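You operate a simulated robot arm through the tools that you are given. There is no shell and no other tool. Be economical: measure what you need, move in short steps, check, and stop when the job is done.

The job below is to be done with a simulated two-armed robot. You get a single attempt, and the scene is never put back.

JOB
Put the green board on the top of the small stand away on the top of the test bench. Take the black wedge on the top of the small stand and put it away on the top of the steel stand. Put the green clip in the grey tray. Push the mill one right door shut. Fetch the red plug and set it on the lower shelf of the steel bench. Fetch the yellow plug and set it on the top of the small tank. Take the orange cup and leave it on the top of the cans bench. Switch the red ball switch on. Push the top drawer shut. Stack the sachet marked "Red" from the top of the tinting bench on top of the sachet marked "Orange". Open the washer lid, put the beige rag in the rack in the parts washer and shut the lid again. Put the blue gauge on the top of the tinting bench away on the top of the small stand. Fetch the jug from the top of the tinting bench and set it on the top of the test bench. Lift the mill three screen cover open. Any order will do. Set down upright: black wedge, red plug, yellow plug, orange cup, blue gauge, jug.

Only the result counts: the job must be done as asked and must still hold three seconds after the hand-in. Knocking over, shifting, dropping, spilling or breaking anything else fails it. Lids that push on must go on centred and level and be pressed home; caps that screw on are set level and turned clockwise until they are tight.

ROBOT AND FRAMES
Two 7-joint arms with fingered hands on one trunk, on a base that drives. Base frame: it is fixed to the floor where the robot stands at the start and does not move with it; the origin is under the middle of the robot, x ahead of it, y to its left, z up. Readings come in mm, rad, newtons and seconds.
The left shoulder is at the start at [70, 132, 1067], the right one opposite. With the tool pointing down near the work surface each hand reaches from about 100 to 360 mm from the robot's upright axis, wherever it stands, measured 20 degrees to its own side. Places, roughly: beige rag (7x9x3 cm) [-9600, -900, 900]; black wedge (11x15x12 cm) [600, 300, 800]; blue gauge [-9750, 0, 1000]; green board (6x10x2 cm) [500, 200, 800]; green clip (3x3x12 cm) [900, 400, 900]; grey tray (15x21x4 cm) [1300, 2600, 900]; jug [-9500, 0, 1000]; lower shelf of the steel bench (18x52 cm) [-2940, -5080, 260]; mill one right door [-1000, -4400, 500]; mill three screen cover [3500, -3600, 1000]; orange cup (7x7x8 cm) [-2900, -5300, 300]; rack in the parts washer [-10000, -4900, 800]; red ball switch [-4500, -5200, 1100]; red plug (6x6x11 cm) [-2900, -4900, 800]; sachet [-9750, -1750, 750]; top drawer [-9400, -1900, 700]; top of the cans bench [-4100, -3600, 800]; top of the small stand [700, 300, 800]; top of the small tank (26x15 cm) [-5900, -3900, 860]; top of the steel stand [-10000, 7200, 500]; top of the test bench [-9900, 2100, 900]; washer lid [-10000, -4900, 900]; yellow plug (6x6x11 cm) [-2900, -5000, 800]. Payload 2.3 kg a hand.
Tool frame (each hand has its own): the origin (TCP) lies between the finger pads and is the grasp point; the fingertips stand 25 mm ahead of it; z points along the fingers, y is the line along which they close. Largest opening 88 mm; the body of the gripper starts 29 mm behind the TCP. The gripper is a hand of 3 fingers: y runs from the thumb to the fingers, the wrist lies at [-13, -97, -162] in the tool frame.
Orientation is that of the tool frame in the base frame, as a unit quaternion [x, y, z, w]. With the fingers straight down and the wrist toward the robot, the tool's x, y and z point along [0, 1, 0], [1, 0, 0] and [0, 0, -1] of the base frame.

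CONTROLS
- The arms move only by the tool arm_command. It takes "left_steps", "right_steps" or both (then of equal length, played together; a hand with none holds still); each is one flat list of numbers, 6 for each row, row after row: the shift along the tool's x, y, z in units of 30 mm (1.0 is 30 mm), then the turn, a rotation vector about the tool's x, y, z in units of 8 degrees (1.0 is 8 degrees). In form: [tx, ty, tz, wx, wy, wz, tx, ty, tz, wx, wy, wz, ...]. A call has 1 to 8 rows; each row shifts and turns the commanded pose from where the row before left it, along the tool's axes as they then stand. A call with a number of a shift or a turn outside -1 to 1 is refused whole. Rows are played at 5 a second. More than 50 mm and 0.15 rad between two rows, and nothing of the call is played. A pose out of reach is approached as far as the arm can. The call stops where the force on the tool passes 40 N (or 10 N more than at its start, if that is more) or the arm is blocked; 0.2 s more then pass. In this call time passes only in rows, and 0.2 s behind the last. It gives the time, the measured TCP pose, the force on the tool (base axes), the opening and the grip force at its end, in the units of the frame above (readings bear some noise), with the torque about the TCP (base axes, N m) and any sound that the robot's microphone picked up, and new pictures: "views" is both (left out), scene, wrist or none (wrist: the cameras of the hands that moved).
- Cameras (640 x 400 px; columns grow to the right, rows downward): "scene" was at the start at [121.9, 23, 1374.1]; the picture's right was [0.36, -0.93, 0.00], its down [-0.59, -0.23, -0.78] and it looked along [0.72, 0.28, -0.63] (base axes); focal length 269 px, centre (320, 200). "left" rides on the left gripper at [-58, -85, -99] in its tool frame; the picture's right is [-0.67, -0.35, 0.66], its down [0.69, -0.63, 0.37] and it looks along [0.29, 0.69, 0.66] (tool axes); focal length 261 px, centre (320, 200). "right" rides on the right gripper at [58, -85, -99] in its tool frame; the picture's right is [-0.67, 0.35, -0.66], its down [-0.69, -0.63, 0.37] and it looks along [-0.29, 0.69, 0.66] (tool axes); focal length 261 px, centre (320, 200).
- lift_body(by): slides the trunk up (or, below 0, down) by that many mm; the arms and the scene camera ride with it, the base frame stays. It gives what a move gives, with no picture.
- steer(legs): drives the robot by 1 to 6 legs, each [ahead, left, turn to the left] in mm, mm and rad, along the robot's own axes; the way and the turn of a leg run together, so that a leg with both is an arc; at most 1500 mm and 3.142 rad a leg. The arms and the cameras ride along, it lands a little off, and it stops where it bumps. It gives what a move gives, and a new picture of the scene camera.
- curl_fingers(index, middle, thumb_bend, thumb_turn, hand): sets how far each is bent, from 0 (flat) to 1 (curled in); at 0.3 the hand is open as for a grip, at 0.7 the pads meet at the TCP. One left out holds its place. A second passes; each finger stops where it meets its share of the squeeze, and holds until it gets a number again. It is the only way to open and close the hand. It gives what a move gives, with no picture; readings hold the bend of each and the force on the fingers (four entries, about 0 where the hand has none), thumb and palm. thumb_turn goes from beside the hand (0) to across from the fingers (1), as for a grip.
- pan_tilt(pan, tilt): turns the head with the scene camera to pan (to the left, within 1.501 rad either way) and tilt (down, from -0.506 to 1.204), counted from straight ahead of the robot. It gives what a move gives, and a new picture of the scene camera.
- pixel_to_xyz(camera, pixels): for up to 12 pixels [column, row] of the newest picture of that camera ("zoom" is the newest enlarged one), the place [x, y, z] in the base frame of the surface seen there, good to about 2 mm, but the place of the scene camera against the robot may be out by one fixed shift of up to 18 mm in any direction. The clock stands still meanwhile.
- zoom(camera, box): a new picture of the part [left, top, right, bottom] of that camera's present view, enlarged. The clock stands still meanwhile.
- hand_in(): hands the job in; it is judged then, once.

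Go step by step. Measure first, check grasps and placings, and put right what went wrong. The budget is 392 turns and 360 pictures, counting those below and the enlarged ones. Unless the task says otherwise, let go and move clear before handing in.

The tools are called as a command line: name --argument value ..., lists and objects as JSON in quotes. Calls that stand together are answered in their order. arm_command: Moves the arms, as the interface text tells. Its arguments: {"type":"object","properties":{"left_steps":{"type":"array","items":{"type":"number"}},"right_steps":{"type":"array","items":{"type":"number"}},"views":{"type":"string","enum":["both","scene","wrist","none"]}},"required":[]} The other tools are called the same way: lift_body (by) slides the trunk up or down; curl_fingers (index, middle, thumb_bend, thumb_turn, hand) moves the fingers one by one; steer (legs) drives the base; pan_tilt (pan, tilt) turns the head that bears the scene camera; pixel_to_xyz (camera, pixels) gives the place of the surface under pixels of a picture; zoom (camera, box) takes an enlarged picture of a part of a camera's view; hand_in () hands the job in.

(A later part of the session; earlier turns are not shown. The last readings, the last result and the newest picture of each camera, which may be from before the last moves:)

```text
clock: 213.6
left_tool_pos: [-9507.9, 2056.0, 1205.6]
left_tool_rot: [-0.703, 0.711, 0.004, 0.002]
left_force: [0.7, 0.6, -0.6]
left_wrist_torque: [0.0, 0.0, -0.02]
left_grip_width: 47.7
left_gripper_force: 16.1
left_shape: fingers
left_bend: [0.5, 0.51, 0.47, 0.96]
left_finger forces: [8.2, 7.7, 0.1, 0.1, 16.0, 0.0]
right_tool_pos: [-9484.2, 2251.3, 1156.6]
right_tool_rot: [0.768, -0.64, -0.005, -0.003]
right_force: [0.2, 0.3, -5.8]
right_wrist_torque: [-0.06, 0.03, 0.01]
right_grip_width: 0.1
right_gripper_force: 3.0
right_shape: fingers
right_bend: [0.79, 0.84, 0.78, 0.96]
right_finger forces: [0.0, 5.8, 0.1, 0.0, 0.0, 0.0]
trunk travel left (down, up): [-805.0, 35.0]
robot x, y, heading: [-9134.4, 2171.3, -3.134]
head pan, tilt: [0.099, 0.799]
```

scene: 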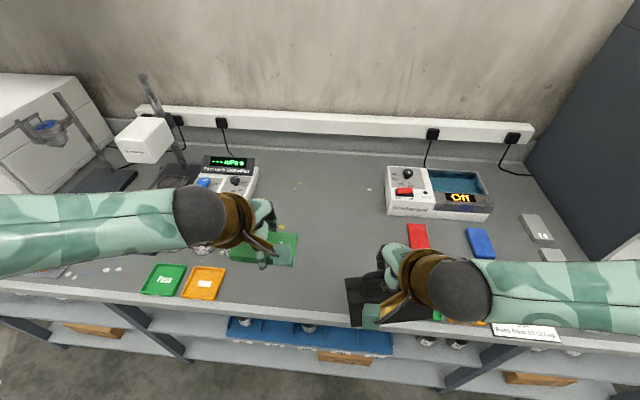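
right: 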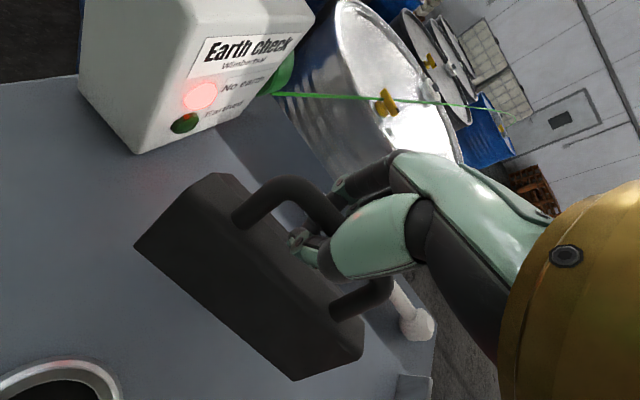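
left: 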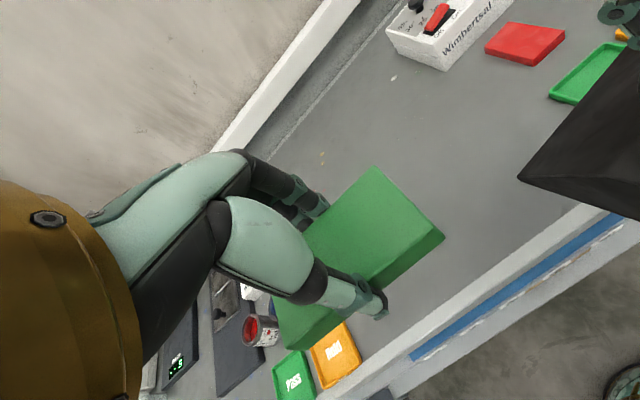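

Free area is y 1900–2270. I drive 150 mm in and slightly left, lower the trunk a little, then check.

steer --legs '[[150, 62, 0]]'

lift_body --by -80

arm_command --left_steps '[0, 0, 1, 0, 0, 0, 0, 0, 1, 0, 0, 0, 0, 0, 1, 0, 0, 0, 0, 0, 1, 0, 0, 0, 0, 0, 1, 0, 0, 0]' --views "both"

```text
clock: 215.0
left_tool_pos: [-9651.3, 1999.5, 1205.4]
left_tool_rot: [-0.701, 0.714, 0.005, 0.0]
left_force: [0.8, 0.1, 0.4]
left_wrist_torque: [0.01, 0.02, 0.0]
left_grip_width: 47.3
left_gripper_force: 16.3
left_shape: fingers
left_bend: [0.5, 0.51, 0.47, 0.96]
left_finger forces: [8.1, 7.8, 0.0, 0.1, 16.1, 0.0]
right_tool_pos: [-9624.8, 2192.7, 1157.4]
right_tool_rot: [0.765, -0.644, -0.006, -0.003]
right_force: [1.3, -0.1, -5.5]
right_wrist_torque: [-0.03, 0.0, 0.02]
right_grip_width: 0.0
right_gripper_force: 2.8
right_shape: fingers
right_bend: [0.79, 0.84, 0.78, 0.96]
right_finger forces: [0.0, 5.7, 0.0, 0.1, 0.0, 0.0]
trunk travel left (down, up): [-805.0, 35.0]
robot x, y, heading: [-9274.5, 2108.7, 3.13]
head pan, tilt: [0.099, 0.799]
```

scene: 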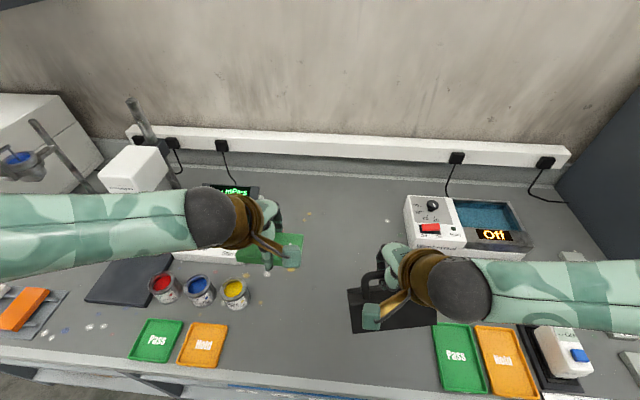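

```text
clock: 216.2
left_tool_pos: [-9654.1, 1997.6, 1124.9]
left_tool_rot: [-0.7, 0.714, 0.004, 0.002]
left_force: [0.2, 0.5, -0.6]
left_wrist_torque: [-0.01, 0.03, 0.0]
left_grip_width: 47.2
left_gripper_force: 16.2
left_shape: fingers
left_bend: [0.5, 0.51, 0.47, 0.96]
left_finger forces: [8.2, 7.8, 0.0, 0.0, 16.0, 0.1]
right_tool_pos: [-9628.1, 2190.4, 1076.0]
right_tool_rot: [0.766, -0.643, -0.006, -0.005]
right_force: [1.2, -0.6, -4.3]
right_wrist_torque: [-0.07, 0.04, 0.01]
right_grip_width: 0.0
right_gripper_force: 3.4
right_shape: fingers
right_bend: [0.79, 0.84, 0.78, 0.96]
right_finger forces: [0.0, 5.6, 0.0, 0.0, 0.1, 0.0]
trunk travel left (down, up): [-725.0, 115.0]
robot x, y, heading: [-9275.8, 2108.7, 3.136]
head pan, tilt: [0.099, 0.799]
```

```text
clock: 217.4
left_tool_pos: [-9657.5, 2001.9, 979.1]
left_tool_rot: [-0.706, 0.708, 0.019, 0.008]
left_force: [-0.6, 0.2, -0.5]
left_wrist_torque: [0.07, 0.03, 0.0]
left_grip_width: 47.3
left_gripper_force: 15.8
left_shape: fingers
left_bend: [0.5, 0.51, 0.47, 0.96]
left_finger forces: [8.1, 7.7, 0.0, 0.1, 15.9, 0.1]
right_tool_pos: [-9628.8, 2190.8, 1075.8]
right_tool_rot: [0.765, -0.644, -0.005, -0.005]
right_force: [-0.2, -0.4, -5.9]
right_wrist_torque: [-0.03, 0.0, 0.0]
right_grip_width: 0.0
right_gripper_force: 2.6
right_shape: fingers
right_bend: [0.79, 0.84, 0.78, 0.96]
right_finger forces: [0.0, 5.9, 0.0, 0.0, 0.1, 0.0]
trunk travel left (down, up): [-725.0, 115.0]
robot x, y, heading: [-9277.9, 2107.9, 3.136]
head pan, tilt: [0.099, 0.799]
```

scene: 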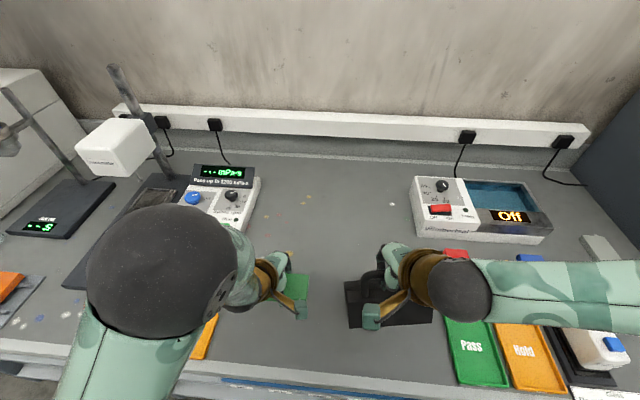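
left: 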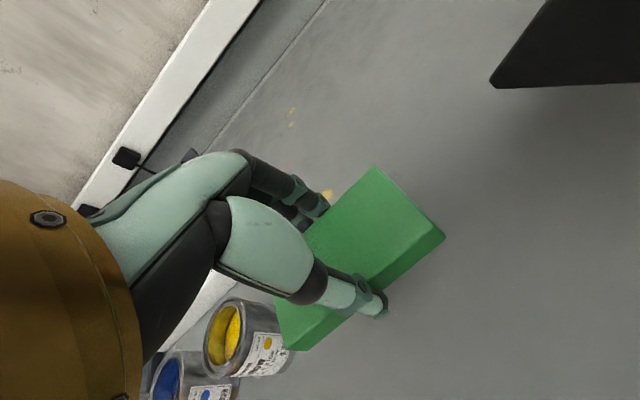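

A yellow paint pot stands near the board's left end (left view 245,335). I measure it before lowering.

pixel_to_xyz --camera "left" --pixels '[[225, 310], [265, 345], [285, 375], [250, 310], [282, 330], [400, 330], [290, 345], [440, 235], [380, 170]]'

```text
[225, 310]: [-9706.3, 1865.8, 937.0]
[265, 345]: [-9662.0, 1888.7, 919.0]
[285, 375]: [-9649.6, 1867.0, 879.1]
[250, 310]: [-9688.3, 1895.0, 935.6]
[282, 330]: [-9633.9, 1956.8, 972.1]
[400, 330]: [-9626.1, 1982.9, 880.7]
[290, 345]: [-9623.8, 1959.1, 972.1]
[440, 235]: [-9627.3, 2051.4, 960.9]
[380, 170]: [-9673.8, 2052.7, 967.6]
```

The gap to the pot is 55 mm and bench height 880. I lower the board.

arm_command --left_steps '[-0.4, 0, 0.8, 0, 0, 0, 0, 0, 0.8, 0, 0, 0, 0, 0, 0.5, 0, 0, 0, 0, 0, 0.15, 0, 0, 0]' --views "wrist"

```text
clock: 218.4
left_tool_pos: [-9652.9, 2011.0, 908.6]
left_tool_rot: [-0.7, 0.714, 0.004, 0.0]
left_force: [-2.2, -0.8, 5.0]
left_wrist_torque: [0.03, 0.18, -0.05]
left_grip_width: 47.4
left_gripper_force: 16.6
left_shape: fingers
left_bend: [0.5, 0.51, 0.47, 0.96]
left_finger forces: [8.7, 8.4, 0.0, 0.0, 16.2, 0.2]
right_tool_pos: [-9626.5, 2190.7, 1077.8]
right_tool_rot: [0.765, -0.644, -0.006, -0.004]
right_force: [0.4, 0.2, -5.3]
right_wrist_torque: [-0.02, -0.03, -0.04]
right_grip_width: 0.0
right_gripper_force: 3.4
right_shape: fingers
right_bend: [0.79, 0.84, 0.78, 0.96]
right_finger forces: [0.1, 5.8, 0.1, 0.0, 0.0, 0.0]
trunk travel left (down, up): [-725.0, 115.0]
robot x, y, heading: [-9276.5, 2105.0, 3.143]
head pan, tilt: [0.099, 0.799]
```

left: 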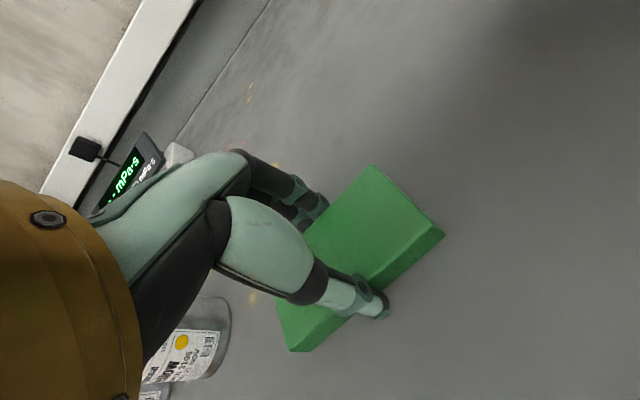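

Contact felt (5 N) at z 908.6; I release the board and rise.

curl_fingers --hand "left" --index 0.3 --middle 0.3 --thumb_bend 0.3

arm_command --left_steps '[0, 0, -0.7, 0, 0, 0, 0, 0, -1, 0, 0, 0, 0, 0, -1, 0, 0, 0, 0, 0, -1, 0, 0, 0, 0, 0, -1, 0, 0, 0, 0, 0, -1, 0, 0, 0]' --views "wrist"

```text
clock: 219.4
left_tool_pos: [-9652.7, 2012.5, 907.2]
left_tool_rot: [-0.701, 0.714, 0.005, 0.002]
left_force: [-0.4, -0.3, 0.1]
left_wrist_torque: [0.02, 0.02, 0.01]
left_grip_width: 84.4
left_gripper_force: 0.1
left_shape: fingers
left_bend: [0.3, 0.3, 0.3, 0.97]
left_finger forces: [0.0, 0.0, 0.0, 0.1, 0.0, 0.0]
right_tool_pos: [-9628.0, 2190.9, 1076.7]
right_tool_rot: [0.765, -0.644, -0.006, -0.006]
right_force: [-0.3, 0.6, -6.0]
right_wrist_torque: [-0.01, -0.01, -0.03]
right_grip_width: 0.0
right_gripper_force: 2.9
right_shape: fingers
right_bend: [0.79, 0.84, 0.78, 0.96]
right_finger forces: [0.0, 5.8, 0.0, 0.0, 0.0, 0.1]
trunk travel left (down, up): [-725.0, 115.0]
robot x, y, heading: [-9279.8, 2108.8, 3.142]
head pan, tilt: [0.099, 0.799]
```

```text
clock: 220.8
left_tool_pos: [-9644.8, 2019.0, 1061.8]
left_tool_rot: [-0.692, 0.721, -0.005, 0.03]
left_force: [-0.3, 0.6, -0.1]
left_wrist_torque: [0.03, -0.01, 0.0]
left_grip_width: 84.5
left_gripper_force: 0.0
left_shape: fingers
left_bend: [0.3, 0.3, 0.3, 0.97]
left_finger forces: [0.0, 0.1, 0.1, 0.1, 0.1, 0.1]
left hand out of reach, approached as far as the arm can: row 6
right_tool_pos: [-9627.2, 2191.1, 1076.2]
right_tool_rot: [0.765, -0.643, -0.006, -0.004]
right_force: [0.6, 0.0, -6.3]
right_wrist_torque: [-0.05, 0.0, 0.02]
right_grip_width: 0.0
right_gripper_force: 2.8
right_shape: fingers
right_bend: [0.79, 0.84, 0.78, 0.96]
right_finger forces: [0.0, 5.8, 0.0, 0.0, 0.0, 0.0]
trunk travel left (down, up): [-725.0, 115.0]
robot x, y, heading: [-9277.9, 2106.4, 3.14]
head pan, tilt: [0.099, 0.799]
```

left: 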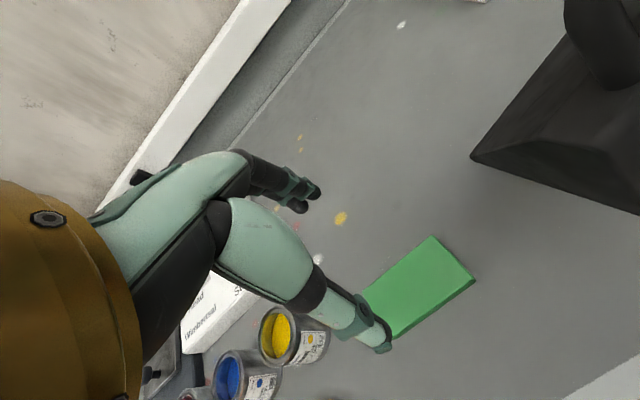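

Board placed. I lift, back off 350 mm and look toward the steel stand (to my right).

lift_body --by 80

steer --legs '[[-450, 0, 0], [0, -1200, 0], [0, -1200, 0]]'

pan_tilt --pan -0.9 --tilt 0.4

```text
clock: 221.9
left_tool_pos: [-9645.6, 2019.6, 1142.1]
left_tool_rot: [-0.692, 0.721, -0.005, 0.031]
left_force: [0.6, 0.1, 0.2]
left_wrist_torque: [0.04, 0.02, 0.01]
left_grip_width: 84.4
left_gripper_force: 0.1
left_shape: fingers
left_bend: [0.3, 0.3, 0.3, 0.97]
left_finger forces: [0.0, 0.0, 0.1, 0.0, 0.0, 0.0]
right_tool_pos: [-9627.3, 2191.7, 1156.6]
right_tool_rot: [0.766, -0.643, -0.005, -0.004]
right_force: [-0.7, 0.5, -5.0]
right_wrist_torque: [-0.04, -0.05, 0.0]
right_grip_width: 0.1
right_gripper_force: 3.0
right_shape: fingers
right_bend: [0.79, 0.84, 0.78, 0.96]
right_finger forces: [0.0, 5.9, 0.0, 0.0, 0.0, 0.1]
trunk travel left (down, up): [-805.0, 35.0]
robot x, y, heading: [-9280.3, 2108.6, 3.142]
head pan, tilt: [0.099, 0.799]
```

```text
clock: 236.2
left_tool_pos: [-9208.8, 4428.6, 1139.7]
left_tool_rot: [0.707, -0.706, 0.005, -0.03]
left_force: [-0.9, -0.3, -0.9]
left_wrist_torque: [-0.01, -0.05, 0.03]
left_grip_width: 84.6
left_gripper_force: 0.2
left_shape: fingers
left_bend: [0.3, 0.3, 0.3, 0.97]
left_finger forces: [0.0, 0.0, 0.1, 0.0, 0.0, 0.0]
right_tool_pos: [-9199.2, 4601.2, 1156.9]
right_tool_rot: [0.779, -0.627, -0.006, -0.005]
right_force: [0.2, -0.5, -4.9]
right_wrist_torque: [-0.06, -0.01, 0.02]
right_grip_width: 0.1
right_gripper_force: 2.8
right_shape: fingers
right_bend: [0.79, 0.84, 0.78, 0.96]
right_finger forces: [0.0, 5.8, 0.0, 0.0, 0.0, 0.1]
trunk travel left (down, up): [-805.0, 35.0]
robot x, y, heading: [-8842.0, 4532.2, -3.102]
head pan, tilt: [0.099, 0.799]
```

scene: 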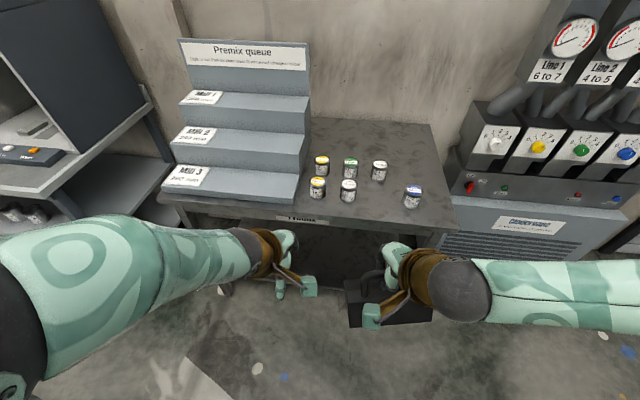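

```text
clock: 237.4
left_tool_pos: [-9209.9, 4430.4, 1141.3]
left_tool_rot: [0.707, -0.706, 0.004, -0.03]
left_force: [0.1, 0.0, -0.8]
left_wrist_torque: [0.01, 0.07, -0.02]
left_grip_width: 84.8
left_gripper_force: 0.0
left_shape: fingers
left_bend: [0.3, 0.3, 0.3, 0.97]
left_finger forces: [0.0, 0.0, 0.0, 0.1, 0.1, 0.0]
right_tool_pos: [-9198.9, 4603.0, 1156.1]
right_tool_rot: [0.778, -0.628, -0.006, -0.005]
right_force: [0.2, 0.2, -5.8]
right_wrist_torque: [-0.03, -0.04, 0.0]
right_grip_width: 0.4
right_gripper_force: 2.5
right_shape: fingers
right_bend: [0.79, 0.84, 0.78, 0.96]
right_finger forces: [0.1, 5.8, 0.1, 0.1, 0.0, 0.0]
trunk travel left (down, up): [-805.0, 35.0]
robot x, y, heading: [-8844.9, 4534.4, -3.102]
head pan, tilt: [-0.901, 0.4]
```

scene: 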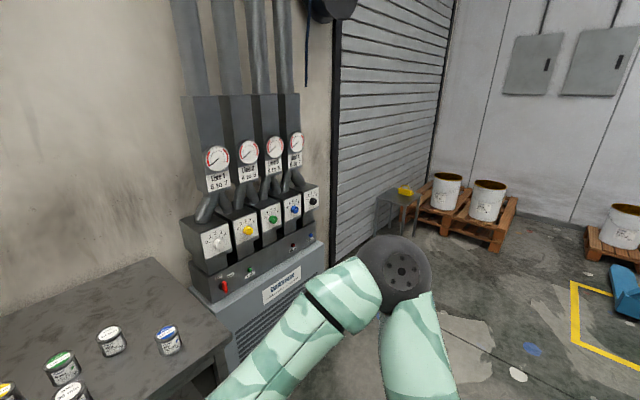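

The steel stand appears at (400,200) with a yellow object on it, next to a pallet. I measure.

pixel_to_xyz --camera "scene" --pixels '[[378, 200], [415, 200], [390, 190], [412, 192], [404, 188], [425, 225], [495, 245], [395, 240], [320, 245], [450, 205], [400, 203]]'

zoom --camera "scene" --box '[340, 150, 520, 270]'

```text
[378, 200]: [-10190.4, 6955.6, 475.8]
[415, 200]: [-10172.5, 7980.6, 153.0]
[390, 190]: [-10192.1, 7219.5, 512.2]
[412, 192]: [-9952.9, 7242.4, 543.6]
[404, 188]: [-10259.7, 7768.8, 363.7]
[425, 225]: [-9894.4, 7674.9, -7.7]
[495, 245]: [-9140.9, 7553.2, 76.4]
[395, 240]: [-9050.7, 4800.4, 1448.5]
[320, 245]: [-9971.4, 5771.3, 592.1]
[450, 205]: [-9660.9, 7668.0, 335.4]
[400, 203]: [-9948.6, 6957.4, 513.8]
```

```text
3.33 times, centred on (430, 210) of scene
```

zoom: 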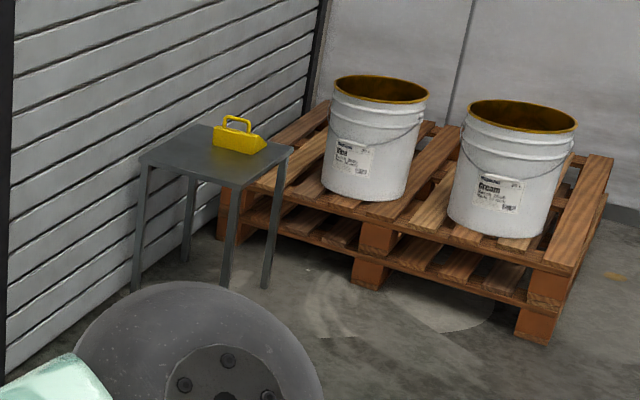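

pixel_to_xyz --camera "zoom" --pixels '[[145, 158], [240, 182], [288, 150], [200, 128], [220, 140], [260, 148], [235, 122], [190, 160], [230, 170], [268, 285], [230, 285], [138, 285]]'

```text
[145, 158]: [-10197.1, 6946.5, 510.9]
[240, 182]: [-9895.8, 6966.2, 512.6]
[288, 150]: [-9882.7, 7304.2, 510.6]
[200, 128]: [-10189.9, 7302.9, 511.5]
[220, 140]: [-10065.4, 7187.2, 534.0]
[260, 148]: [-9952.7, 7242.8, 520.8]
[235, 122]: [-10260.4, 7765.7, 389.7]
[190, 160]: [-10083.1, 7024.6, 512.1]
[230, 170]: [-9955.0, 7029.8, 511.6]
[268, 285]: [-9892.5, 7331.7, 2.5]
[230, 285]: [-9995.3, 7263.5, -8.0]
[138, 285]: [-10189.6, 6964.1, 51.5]
```

The stand top spans x −10195…−9885, y 6950…7310; free part y 6960–7130. I drive sideways to face it.

steer --legs '[[0, 0, -0.04], [0, -1220, 0], [0, -1220, 0], [400, 0, 0]]'

pan_tilt --pan 0.0 --tilt 0.75

```text
clock: 252.1
left_tool_pos: [-9612.1, 6939.5, 1141.0]
left_tool_rot: [-0.694, 0.719, -0.005, 0.03]
left_force: [0.2, -0.5, -0.4]
left_wrist_torque: [0.01, 0.05, 0.0]
left_grip_width: 84.5
left_gripper_force: 0.1
left_shape: fingers
left_bend: [0.3, 0.3, 0.3, 0.97]
left_finger forces: [0.0, 0.0, 0.0, 0.0, 0.0, 0.1]
right_tool_pos: [-9595.3, 7110.6, 1157.6]
right_tool_rot: [0.768, -0.641, -0.007, -0.005]
right_force: [-0.7, 0.7, -5.3]
right_wrist_torque: [-0.05, -0.01, 0.01]
right_grip_width: 0.2
right_gripper_force: 2.8
right_shape: fingers
right_bend: [0.79, 0.84, 0.78, 0.96]
right_finger forces: [0.0, 5.8, 0.0, 0.0, 0.0, 0.0]
trunk travel left (down, up): [-805.0, 35.0]
robot x, y, heading: [-9247.5, 7031.7, -3.138]
head pan, tilt: [-0.901, 0.4]
```

scene: 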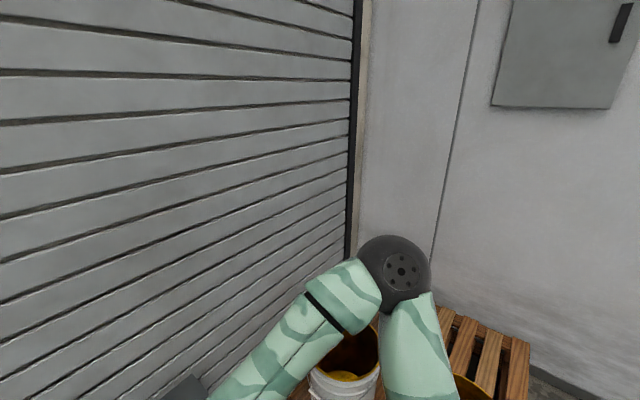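

```text
clock: 253.3
left_tool_pos: [-9613.7, 6939.5, 1141.5]
left_tool_rot: [-0.694, 0.719, -0.005, 0.031]
left_force: [-0.1, -0.2, -0.6]
left_wrist_torque: [-0.03, -0.05, 0.02]
left_grip_width: 84.5
left_gripper_force: 0.1
left_shape: fingers
left_bend: [0.3, 0.3, 0.3, 0.97]
left_finger forces: [0.0, 0.0, 0.0, 0.0, 0.0, 0.0]
right_tool_pos: [-9596.6, 7112.5, 1156.4]
right_tool_rot: [0.768, -0.64, -0.006, -0.006]
right_force: [-0.2, 1.1, -4.6]
right_wrist_torque: [-0.06, -0.03, 0.01]
right_grip_width: 0.0
right_gripper_force: 2.7
right_shape: fingers
right_bend: [0.79, 0.84, 0.78, 0.96]
right_finger forces: [0.1, 5.8, 0.0, 0.0, 0.0, 0.1]
trunk travel left (down, up): [-805.0, 35.0]
robot x, y, heading: [-9247.3, 7031.8, -3.136]
head pan, tilt: [0.0, 0.75]
```

scene: 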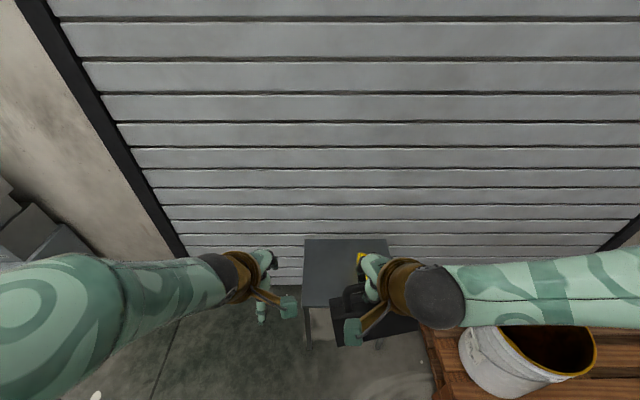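

I measure pallet and bucket positions relative to my right elbow before moving in.

pixel_to_xyz --camera "scene" --pixels '[[440, 360], [465, 345], [500, 335], [540, 380], [430, 330], [620, 345], [345, 260], [310, 300], [365, 258]]'

steer --legs '[[0, 70, 0], [280, 0, 0]]'

```text
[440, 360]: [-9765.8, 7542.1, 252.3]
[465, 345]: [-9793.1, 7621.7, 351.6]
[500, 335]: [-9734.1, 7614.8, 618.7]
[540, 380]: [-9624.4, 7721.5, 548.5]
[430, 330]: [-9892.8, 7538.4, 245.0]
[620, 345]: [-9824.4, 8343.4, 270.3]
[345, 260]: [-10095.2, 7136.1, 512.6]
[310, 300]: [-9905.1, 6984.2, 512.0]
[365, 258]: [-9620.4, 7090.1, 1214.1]
```

```text
clock: 256.0
left_tool_pos: [-9899.8, 6866.6, 1141.8]
left_tool_rot: [-0.696, 0.717, -0.003, 0.029]
left_force: [-0.3, 0.1, -0.1]
left_wrist_torque: [0.01, -0.02, -0.01]
left_grip_width: 84.2
left_gripper_force: 0.1
left_shape: fingers
left_bend: [0.3, 0.3, 0.3, 0.97]
left_finger forces: [0.1, 0.0, 0.0, 0.0, 0.0, 0.0]
right_tool_pos: [-9883.3, 7039.3, 1156.9]
right_tool_rot: [0.768, -0.64, -0.006, -0.004]
right_force: [0.7, -1.1, -5.6]
right_wrist_torque: [-0.05, -0.02, -0.03]
right_grip_width: 0.1
right_gripper_force: 2.8
right_shape: fingers
right_bend: [0.79, 0.84, 0.78, 0.96]
right_finger forces: [0.0, 5.5, 0.1, 0.1, 0.0, 0.0]
trunk travel left (down, up): [-805.0, 35.0]
robot x, y, heading: [-9533.6, 6958.4, -3.135]
head pan, tilt: [0.0, 0.75]
```

scene: 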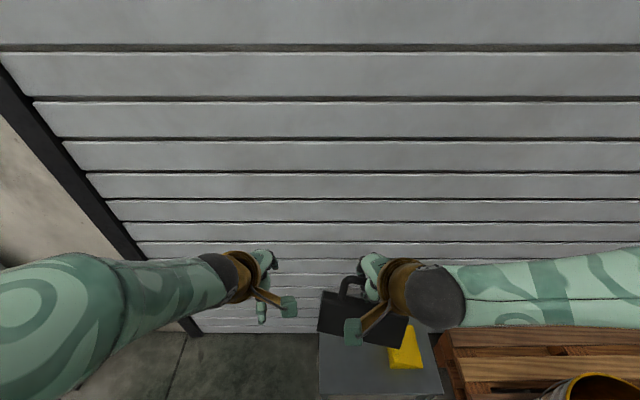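

Clear. I move 95 mm further in and lower the trunk by 400.

steer --legs '[[95, 0, 0]]'

lift_body --by -400

pan_tilt --pan -0.2 --tilt 1.0

```text
clock: 257.1
left_tool_pos: [-9992.3, 6867.8, 1144.1]
left_tool_rot: [-0.696, 0.718, -0.003, 0.027]
left_force: [0.6, 0.4, 0.7]
left_wrist_torque: [0.02, 0.04, -0.02]
left_grip_width: 84.8
left_gripper_force: 0.1
left_shape: fingers
left_bend: [0.3, 0.3, 0.3, 0.97]
left_finger forces: [0.0, 0.0, 0.0, 0.0, 0.0, 0.1]
right_tool_pos: [-9975.9, 7037.9, 1158.4]
right_tool_rot: [0.769, -0.639, -0.008, -0.002]
right_force: [1.4, 0.2, -5.5]
right_wrist_torque: [-0.03, 0.0, -0.02]
right_grip_width: 0.0
right_gripper_force: 2.1
right_shape: fingers
right_bend: [0.79, 0.84, 0.78, 0.96]
right_finger forces: [0.0, 4.9, 0.0, 0.0, 0.1, 0.1]
trunk travel left (down, up): [-805.0, 35.0]
robot x, y, heading: [-9631.5, 6953.9, -3.13]
head pan, tilt: [0.0, 0.75]
```

scene: 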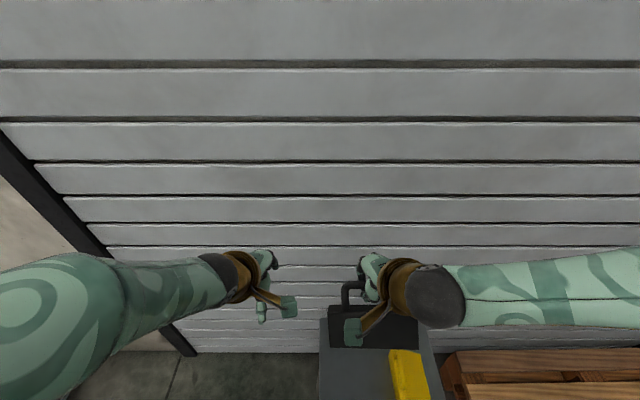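

```text
clock: 260.9
left_tool_pos: [-9999.5, 6865.6, 740.8]
left_tool_rot: [-0.696, 0.718, -0.004, 0.03]
left_force: [0.2, -0.2, -0.6]
left_wrist_torque: [-0.02, 0.02, 0.0]
left_grip_width: 84.7
left_gripper_force: 0.1
left_shape: fingers
left_bend: [0.3, 0.3, 0.3, 0.97]
left_finger forces: [0.1, 0.0, 0.0, 0.1, 0.1, 0.0]
right_tool_pos: [-9982.6, 7038.1, 755.9]
right_tool_rot: [0.769, -0.639, -0.004, -0.005]
right_force: [-0.2, -0.2, -5.4]
right_wrist_torque: [-0.06, -0.01, 0.01]
right_grip_width: 0.1
right_gripper_force: 3.2
right_shape: fingers
right_bend: [0.79, 0.84, 0.78, 0.96]
right_finger forces: [0.0, 5.8, 0.0, 0.0, 0.0, 0.0]
trunk travel left (down, up): [-405.0, 435.0]
robot x, y, heading: [-9633.1, 6955.9, -3.133]
head pan, tilt: [0.0, 0.75]
```

```text
clock: 261.7
left_tool_pos: [-9999.4, 6866.2, 741.8]
left_tool_rot: [-0.696, 0.717, -0.005, 0.03]
left_force: [0.8, -0.1, -0.6]
left_wrist_torque: [-0.02, 0.0, 0.0]
left_grip_width: 84.5
left_gripper_force: 0.1
left_shape: fingers
left_bend: [0.3, 0.3, 0.3, 0.97]
left_finger forces: [0.1, 0.0, 0.0, 0.0, 0.1, 0.0]
right_tool_pos: [-9983.2, 7037.5, 755.8]
right_tool_rot: [0.769, -0.64, -0.004, -0.005]
right_force: [-0.2, -0.2, -5.6]
right_wrist_torque: [-0.05, 0.01, -0.02]
right_grip_width: 0.0
right_gripper_force: 3.0
right_shape: fingers
right_bend: [0.79, 0.84, 0.78, 0.96]
right_finger forces: [0.0, 5.8, 0.0, 0.0, 0.0, 0.1]
trunk travel left (down, up): [-405.0, 435.0]
robot x, y, heading: [-9630.1, 6961.7, -3.133]
head pan, tilt: [-0.201, 1.0]
```

scene: 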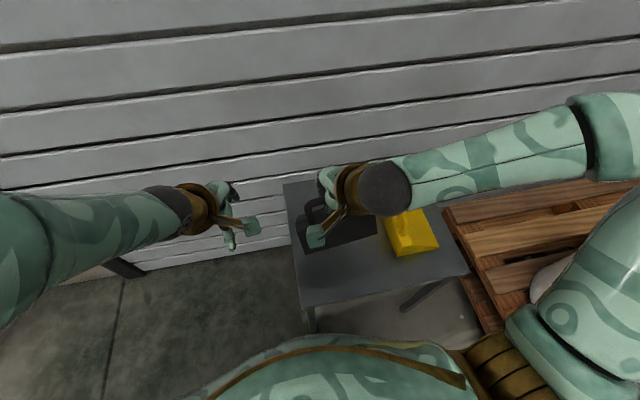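

I check clearance between the hanging wedge and the yellow one.

pixel_to_xyz --camera "scene" --pixels '[[303, 250], [375, 232], [340, 235], [388, 235], [398, 255], [437, 245], [300, 290], [400, 212], [375, 220]]'

arm_command --right_steps '[0, 0, 0.5, 0, 0, 0]' --views "wrist"

```text
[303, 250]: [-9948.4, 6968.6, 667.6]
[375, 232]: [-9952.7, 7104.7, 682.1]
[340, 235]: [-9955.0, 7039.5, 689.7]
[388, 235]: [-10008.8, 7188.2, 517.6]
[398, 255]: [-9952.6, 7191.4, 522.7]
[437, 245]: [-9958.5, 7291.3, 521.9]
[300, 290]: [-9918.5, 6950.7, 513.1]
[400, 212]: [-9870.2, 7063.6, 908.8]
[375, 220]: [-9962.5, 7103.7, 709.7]
```

```text
clock: 262.1
left_tool_pos: [-9997.9, 6864.5, 740.9]
left_tool_rot: [-0.696, 0.717, -0.004, 0.031]
left_force: [-0.5, 0.4, -0.3]
left_wrist_torque: [-0.01, 0.01, 0.03]
left_grip_width: 84.6
left_gripper_force: 0.1
left_shape: fingers
left_bend: [0.3, 0.3, 0.3, 0.97]
left_finger forces: [0.0, 0.0, 0.1, 0.1, 0.0, 0.1]
right_tool_pos: [-9982.2, 7037.5, 742.5]
right_tool_rot: [0.769, -0.64, -0.005, -0.006]
right_force: [0.1, -0.4, -5.0]
right_wrist_torque: [-0.05, 0.0, -0.02]
right_grip_width: 0.0
right_gripper_force: 2.5
right_shape: fingers
right_bend: [0.79, 0.84, 0.78, 0.96]
right_finger forces: [0.0, 5.8, 0.0, 0.1, 0.0, 0.0]
trunk travel left (down, up): [-405.0, 435.0]
robot x, y, heading: [-9629.9, 6956.2, -3.134]
head pan, tilt: [-0.201, 1.0]
```

right: 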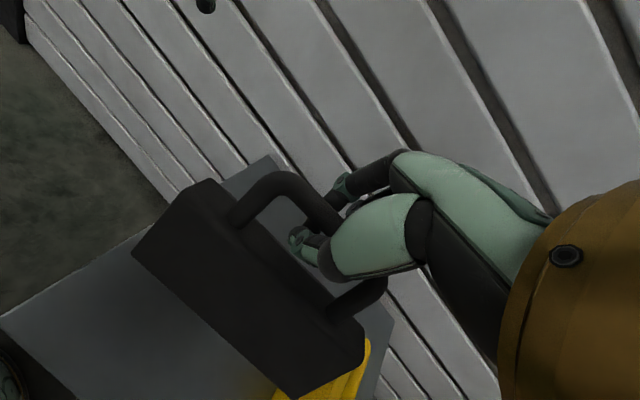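

Clear gap of ~80 mm. I lower until the wedge rests on the stand.

arm_command --right_steps '[0, 0, 1, 0, 0, 0, 0, 0, 1, 0, 0, 0, 0, 0, 1, 0, 0, 0, 0, 0, 0.6, 0, 0, 0, 0, 0, 0.4, 0, 0, 0]' --views "both"

```text
clock: 263.3
left_tool_pos: [-9998.0, 6865.1, 741.9]
left_tool_rot: [-0.696, 0.717, -0.004, 0.029]
left_force: [-1.0, -0.1, 0.9]
left_wrist_torque: [0.01, 0.01, -0.02]
left_grip_width: 84.6
left_gripper_force: 0.1
left_shape: fingers
left_bend: [0.3, 0.3, 0.3, 0.97]
left_finger forces: [0.0, 0.1, 0.0, 0.1, 0.1, 0.0]
right_tool_pos: [-9982.8, 7038.3, 622.0]
right_tool_rot: [0.769, -0.639, -0.005, -0.003]
right_force: [3.2, 0.7, 1.1]
right_wrist_torque: [-0.02, 0.05, 0.03]
right_grip_width: 0.0
right_gripper_force: 1.5
right_shape: fingers
right_bend: [0.79, 0.85, 0.78, 0.96]
right_finger forces: [0.0, 0.1, 0.0, 0.0, 2.4, 0.0]
trunk travel left (down, up): [-405.0, 435.0]
robot x, y, heading: [-9632.9, 6959.5, -3.136]
head pan, tilt: [-0.201, 1.0]
```

scene: 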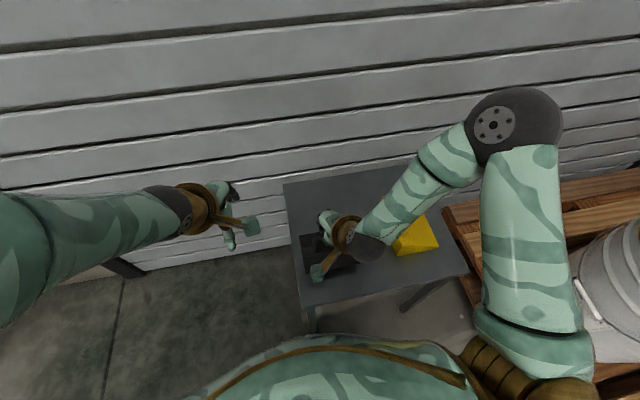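
right: 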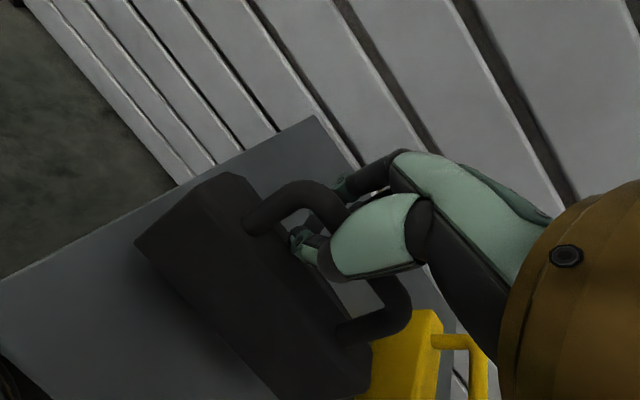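

First contact shows; a few mm more to seat it flat.

arm_command --right_steps '[0, 0, 0.15, 0, 0, 0, 0, 0, 0.15, 0, 0, 0]' --views "wrist"

pixel_to_xyz --camera "right" --pixels '[[135, 243], [270, 385], [230, 175], [90, 260], [330, 350], [270, 215], [390, 300], [180, 290], [245, 180]]'

```text
clock: 263.9
left_tool_pos: [-9995.7, 6864.8, 742.7]
left_tool_rot: [-0.695, 0.718, -0.002, 0.029]
left_force: [0.4, 0.3, -0.2]
left_wrist_torque: [-0.01, 0.0, -0.01]
left_grip_width: 84.5
left_gripper_force: 0.1
left_shape: fingers
left_bend: [0.3, 0.3, 0.3, 0.97]
left_finger forces: [0.0, 0.1, 0.0, 0.0, 0.1, 0.0]
right_tool_pos: [-9978.9, 7038.2, 613.8]
right_tool_rot: [0.769, -0.639, -0.006, -0.004]
right_force: [9.9, -0.4, 12.8]
right_wrist_torque: [0.01, 0.18, 0.0]
right_grip_width: 0.0
right_gripper_force: 5.3
right_shape: fingers
right_bend: [0.8, 0.85, 0.8, 0.96]
right_finger forces: [0.1, 0.0, 0.0, 0.0, 11.1, 0.0]
trunk travel left (down, up): [-405.0, 435.0]
robot x, y, heading: [-9633.0, 6958.5, -3.138]
head pan, tilt: [-0.201, 1.0]
```

right: 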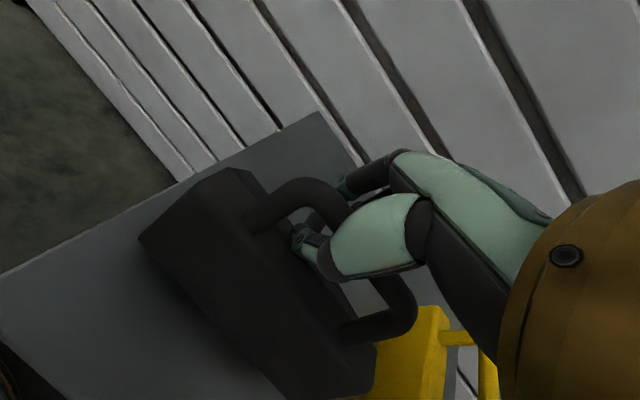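

```text
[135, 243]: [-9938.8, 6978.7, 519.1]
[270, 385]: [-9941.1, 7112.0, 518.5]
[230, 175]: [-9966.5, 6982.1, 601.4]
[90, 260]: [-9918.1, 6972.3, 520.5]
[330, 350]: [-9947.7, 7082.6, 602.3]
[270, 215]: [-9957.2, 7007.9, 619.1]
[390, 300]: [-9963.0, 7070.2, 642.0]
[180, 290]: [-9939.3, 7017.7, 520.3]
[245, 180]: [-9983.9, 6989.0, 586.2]
```

The wedge still leans with its near side ~20 mm up on its thin end, caged by the thumb. I open the hand gradually so it settles flat.

curl_fingers --hand "right" --index 0.68 --middle 0.72 --thumb_bend 0.68

curl_fingers --hand "right" --index 0.55 --middle 0.55 --thumb_bend 0.55

arm_command --right_steps '[0, 0, 0.05, 0, 0, 0]' --views "wrist"

```text
clock: 264.9
left_tool_pos: [-9994.7, 6865.8, 742.9]
left_tool_rot: [-0.696, 0.718, -0.002, 0.027]
left_force: [0.2, -0.2, -0.1]
left_wrist_torque: [-0.01, 0.01, -0.02]
left_grip_width: 84.6
left_gripper_force: 0.0
left_shape: fingers
left_bend: [0.3, 0.3, 0.3, 0.97]
left_finger forces: [0.1, 0.1, 0.0, 0.0, 0.0, 0.0]
right_tool_pos: [-9979.9, 7038.0, 614.9]
right_tool_rot: [0.769, -0.639, -0.008, -0.002]
right_force: [7.9, -0.8, 18.0]
right_wrist_torque: [-0.26, 0.63, -0.05]
right_grip_width: 0.1
right_gripper_force: 20.6
right_shape: fingers
right_bend: [0.66, 0.72, 0.77, 0.96]
right_finger forces: [0.0, 0.0, 0.0, 0.0, 41.5, 0.0]
trunk travel left (down, up): [-405.0, 435.0]
robot x, y, heading: [-9631.4, 6960.8, -3.136]
head pan, tilt: [-0.201, 1.0]
```

```text
clock: 265.9
left_tool_pos: [-9995.4, 6864.4, 742.7]
left_tool_rot: [-0.696, 0.717, -0.003, 0.029]
left_force: [0.0, 0.0, 0.0]
left_wrist_torque: [0.01, 0.04, -0.01]
left_grip_width: 84.3
left_gripper_force: 0.1
left_shape: fingers
left_bend: [0.3, 0.3, 0.3, 0.97]
left_finger forces: [0.2, 0.0, 0.0, 0.0, 0.0, 0.0]
right_tool_pos: [-9979.2, 7037.8, 614.1]
right_tool_rot: [0.769, -0.639, -0.007, -0.003]
right_force: [6.7, -2.2, 16.7]
right_wrist_torque: [-0.26, 0.77, -0.11]
right_grip_width: 6.9
right_gripper_force: 22.4
right_shape: fingers
right_bend: [0.55, 0.55, 0.78, 0.96]
right_finger forces: [0.1, 0.0, 0.0, 0.1, 44.7, 0.1]
trunk travel left (down, up): [-405.0, 435.0]
robot x, y, heading: [-9634.0, 6954.0, -3.137]
head pan, tilt: [-0.201, 1.0]
```

```text
clock: 266.3
left_tool_pos: [-9995.2, 6865.7, 742.6]
left_tool_rot: [-0.696, 0.717, -0.002, 0.029]
left_force: [0.0, 0.6, 0.1]
left_wrist_torque: [0.0, -0.03, 0.01]
left_grip_width: 84.4
left_gripper_force: 0.0
left_shape: fingers
left_bend: [0.3, 0.3, 0.3, 0.97]
left_finger forces: [0.0, 0.0, 0.0, 0.0, 0.1, 0.1]
right_tool_pos: [-9978.5, 7038.5, 615.1]
right_tool_rot: [0.77, -0.638, -0.008, -0.004]
right_force: [9.8, -4.8, 21.1]
right_wrist_torque: [-0.24, 0.76, -0.12]
right_grip_width: 6.9
right_gripper_force: 24.4
right_shape: fingers
right_bend: [0.55, 0.55, 0.78, 0.96]
right_finger forces: [0.0, 0.0, 0.1, 0.1, 47.9, 0.0]
trunk travel left (down, up): [-405.0, 435.0]
robot x, y, heading: [-9634.8, 6954.0, -3.131]
head pan, tilt: [-0.201, 1.0]
```

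right: 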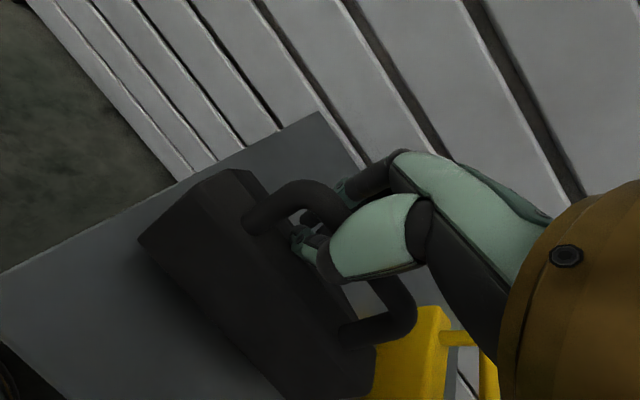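

The thumb is jammed (45 N). I relieve it and take a close look at the geometry.

curl_fingers --hand "right" --thumb_bend 0.8

zoom --camera "right" --box '[120, 130, 440, 330]'

zoom --camera "scene" --box '[270, 170, 450, 300]'

```text
clock: 267.3
left_tool_pos: [-9997.2, 6864.5, 742.3]
left_tool_rot: [-0.695, 0.718, -0.004, 0.028]
left_force: [0.8, 0.3, 0.4]
left_wrist_torque: [0.01, 0.05, 0.0]
left_grip_width: 84.3
left_gripper_force: 0.1
left_shape: fingers
left_bend: [0.3, 0.3, 0.3, 0.97]
left_finger forces: [0.0, 0.1, 0.0, 0.0, 0.0, 0.1]
right_tool_pos: [-9980.4, 7039.4, 612.5]
right_tool_rot: [0.769, -0.639, -0.006, -0.005]
right_force: [6.2, -0.8, 5.4]
right_wrist_torque: [-0.01, 0.1, 0.02]
right_grip_width: 3.0
right_gripper_force: 3.4
right_shape: fingers
right_bend: [0.55, 0.55, 0.8, 0.97]
right_finger forces: [0.1, 0.0, 0.0, 0.0, 6.0, 0.0]
trunk travel left (down, up): [-405.0, 435.0]
robot x, y, heading: [-9628.8, 6958.2, -3.138]
head pan, tilt: [-0.201, 1.0]
```

```text
2.00 times, centred on (280, 230) of right
```

zoom: 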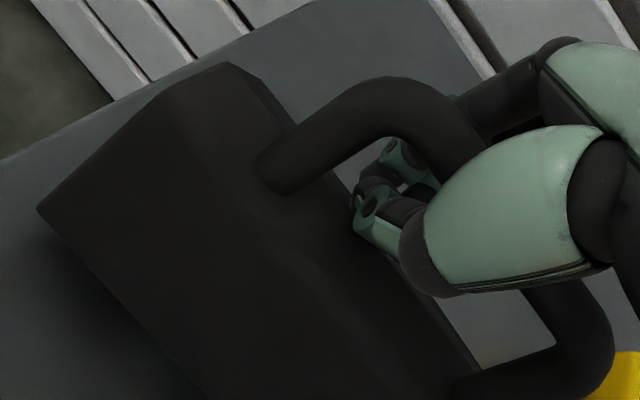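

```text
3.08 times, centred on (360, 235) of scene
```

zoom: 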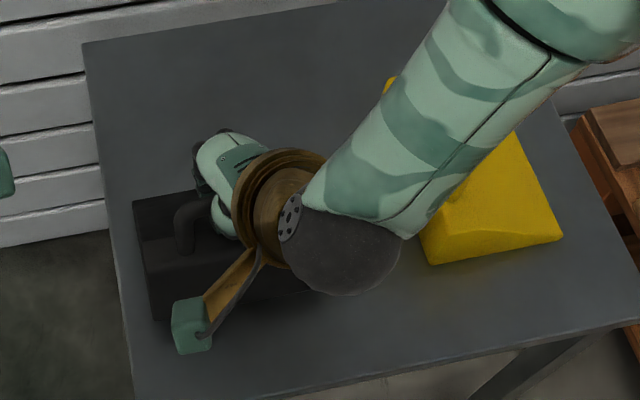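

The thumb sits inside the handle loop, between bar and ridge, so straightening it jams. I curl it back a little and raise the hand to the height at which it originally closed freely (~619), then check.

curl_fingers --hand "right" --thumb_bend 0.85 --index 0.3 --middle 0.3

arm_command --right_steps '[0, 0, -0.2, 0, 0, 0]' --views "wrist"

zoom --camera "right" --box '[120, 130, 440, 330]'

```text
clock: 268.3
left_tool_pos: [-9998.1, 6865.6, 742.0]
left_tool_rot: [-0.696, 0.718, -0.005, 0.029]
left_force: [-0.1, -0.3, 0.0]
left_wrist_torque: [-0.04, 0.01, -0.04]
left_grip_width: 84.5
left_gripper_force: 0.0
left_shape: fingers
left_bend: [0.3, 0.3, 0.3, 0.97]
left_finger forces: [0.1, 0.0, 0.1, 0.0, 0.0, 0.0]
right_tool_pos: [-9979.8, 7040.1, 612.5]
right_tool_rot: [0.769, -0.639, -0.007, -0.004]
right_force: [5.1, 0.5, 4.4]
right_wrist_torque: [-0.02, 0.08, 0.04]
right_grip_width: 22.4
right_gripper_force: 1.8
right_shape: fingers
right_bend: [0.3, 0.3, 0.85, 0.97]
right_finger forces: [0.1, 0.0, 0.1, 0.0, 4.5, 0.1]
trunk travel left (down, up): [-405.0, 435.0]
robot x, y, heading: [-9630.1, 6955.5, -3.137]
head pan, tilt: [-0.201, 1.0]
```

```text
clock: 268.7
left_tool_pos: [-9999.4, 6865.7, 741.0]
left_tool_rot: [-0.696, 0.717, -0.004, 0.03]
left_force: [-0.3, -0.5, -1.1]
left_wrist_torque: [0.01, 0.01, -0.03]
left_grip_width: 84.7
left_gripper_force: 0.0
left_shape: fingers
left_bend: [0.3, 0.3, 0.3, 0.97]
left_finger forces: [0.0, 0.1, 0.0, 0.1, 0.0, 0.0]
right_tool_pos: [-9980.6, 7039.4, 617.5]
right_tool_rot: [0.768, -0.64, -0.005, -0.005]
right_force: [1.2, 0.0, -3.0]
right_wrist_torque: [0.02, 0.02, -0.03]
right_grip_width: 21.9
right_gripper_force: 0.9
right_shape: fingers
right_bend: [0.3, 0.3, 0.85, 0.97]
right_finger forces: [0.0, 0.1, 0.0, 0.0, 2.2, 0.1]
trunk travel left (down, up): [-405.0, 435.0]
robot x, y, heading: [-9629.0, 6957.4, -3.138]
head pan, tilt: [-0.201, 1.0]
```

right: 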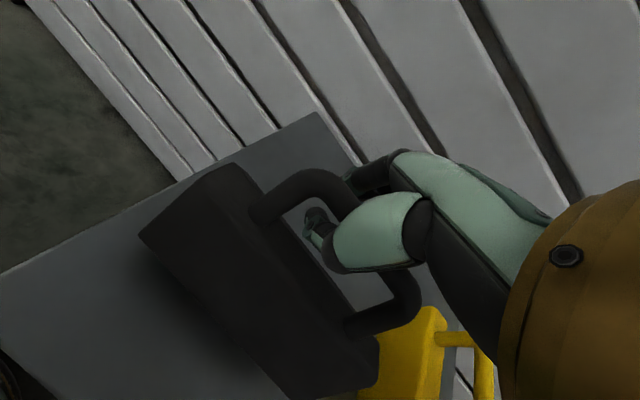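

```text
2.00 times, centred on (280, 230) of right
```

zoom: 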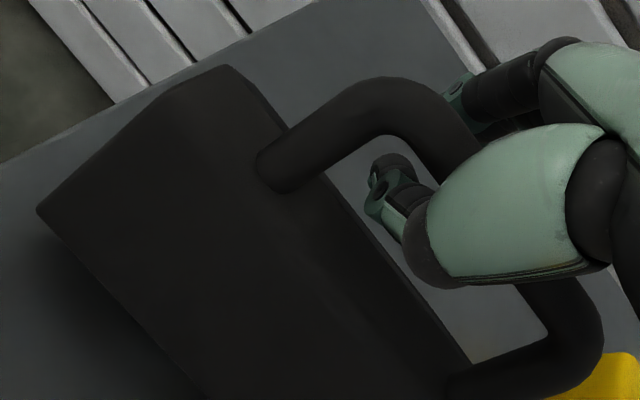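

pixel_to_xyz --camera "zoom" --pixels '[[45, 208], [228, 68], [280, 130], [100, 270], [200, 370], [270, 180], [370, 85], [590, 320], [350, 180], [500, 325], [460, 365], [150, 200]]'

```text
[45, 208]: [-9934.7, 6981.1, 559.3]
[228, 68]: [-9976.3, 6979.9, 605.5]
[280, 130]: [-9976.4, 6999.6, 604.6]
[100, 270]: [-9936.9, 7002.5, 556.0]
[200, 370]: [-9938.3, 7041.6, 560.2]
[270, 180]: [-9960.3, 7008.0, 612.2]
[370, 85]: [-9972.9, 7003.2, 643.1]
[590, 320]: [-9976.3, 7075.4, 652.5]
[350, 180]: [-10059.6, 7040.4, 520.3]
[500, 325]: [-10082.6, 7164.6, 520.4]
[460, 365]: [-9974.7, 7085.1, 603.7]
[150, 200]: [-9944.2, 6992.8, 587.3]
```

The wedge still hangs 21° tilted: the bar sits ~23 mm above the TCP on the curled thumb. I lower further in small steps so it can rotate flat.

arm_command --right_steps '[0, 0, 0.2, 0, 0, 0, 0, 0, 0.2, 0, 0, 0, 0, 0, 0.2, 0, 0, 0]' --views "wrist"

zoom --camera "right" --box '[120, 130, 440, 330]'

pixel_to_xyz --camera "zoom" --pixels '[[45, 208], [100, 270], [228, 68], [280, 130], [370, 85], [590, 320]]'

```text
clock: 269.5
left_tool_pos: [-9991.7, 6867.2, 745.1]
left_tool_rot: [-0.695, 0.718, -0.001, 0.027]
left_force: [-0.7, 0.5, -0.2]
left_wrist_torque: [0.01, 0.01, 0.02]
left_grip_width: 84.5
left_gripper_force: 0.0
left_shape: fingers
left_bend: [0.3, 0.3, 0.3, 0.97]
left_finger forces: [0.1, 0.0, 0.0, 0.1, 0.1, 0.1]
right_tool_pos: [-9978.7, 7039.9, 602.2]
right_tool_rot: [0.769, -0.639, -0.01, -0.002]
right_force: [20.8, 2.1, 31.0]
right_wrist_torque: [-0.26, 0.5, 0.16]
right_grip_width: 20.8
right_gripper_force: 17.4
right_shape: fingers
right_bend: [0.3, 0.3, 0.85, 0.98]
right_finger forces: [0.0, 0.0, 0.0, 0.0, 34.9, 0.1]
trunk travel left (down, up): [-405.0, 435.0]
robot x, y, heading: [-9628.7, 6959.1, -3.137]
head pan, tilt: [-0.201, 1.0]
```

right: 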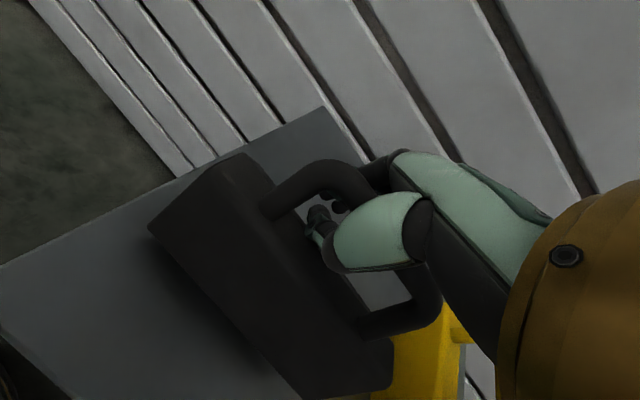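

```text
2.00 times, centred on (280, 230) of right
```

zoom: 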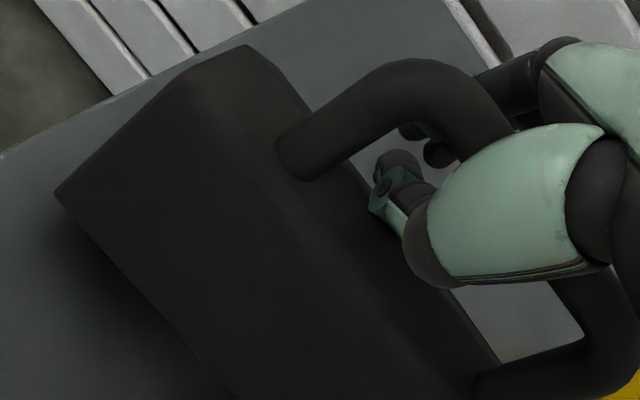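

```text
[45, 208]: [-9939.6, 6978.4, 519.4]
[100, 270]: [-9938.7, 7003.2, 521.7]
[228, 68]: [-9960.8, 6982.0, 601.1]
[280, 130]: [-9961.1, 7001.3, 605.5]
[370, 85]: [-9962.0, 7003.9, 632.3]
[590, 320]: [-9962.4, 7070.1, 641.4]
```

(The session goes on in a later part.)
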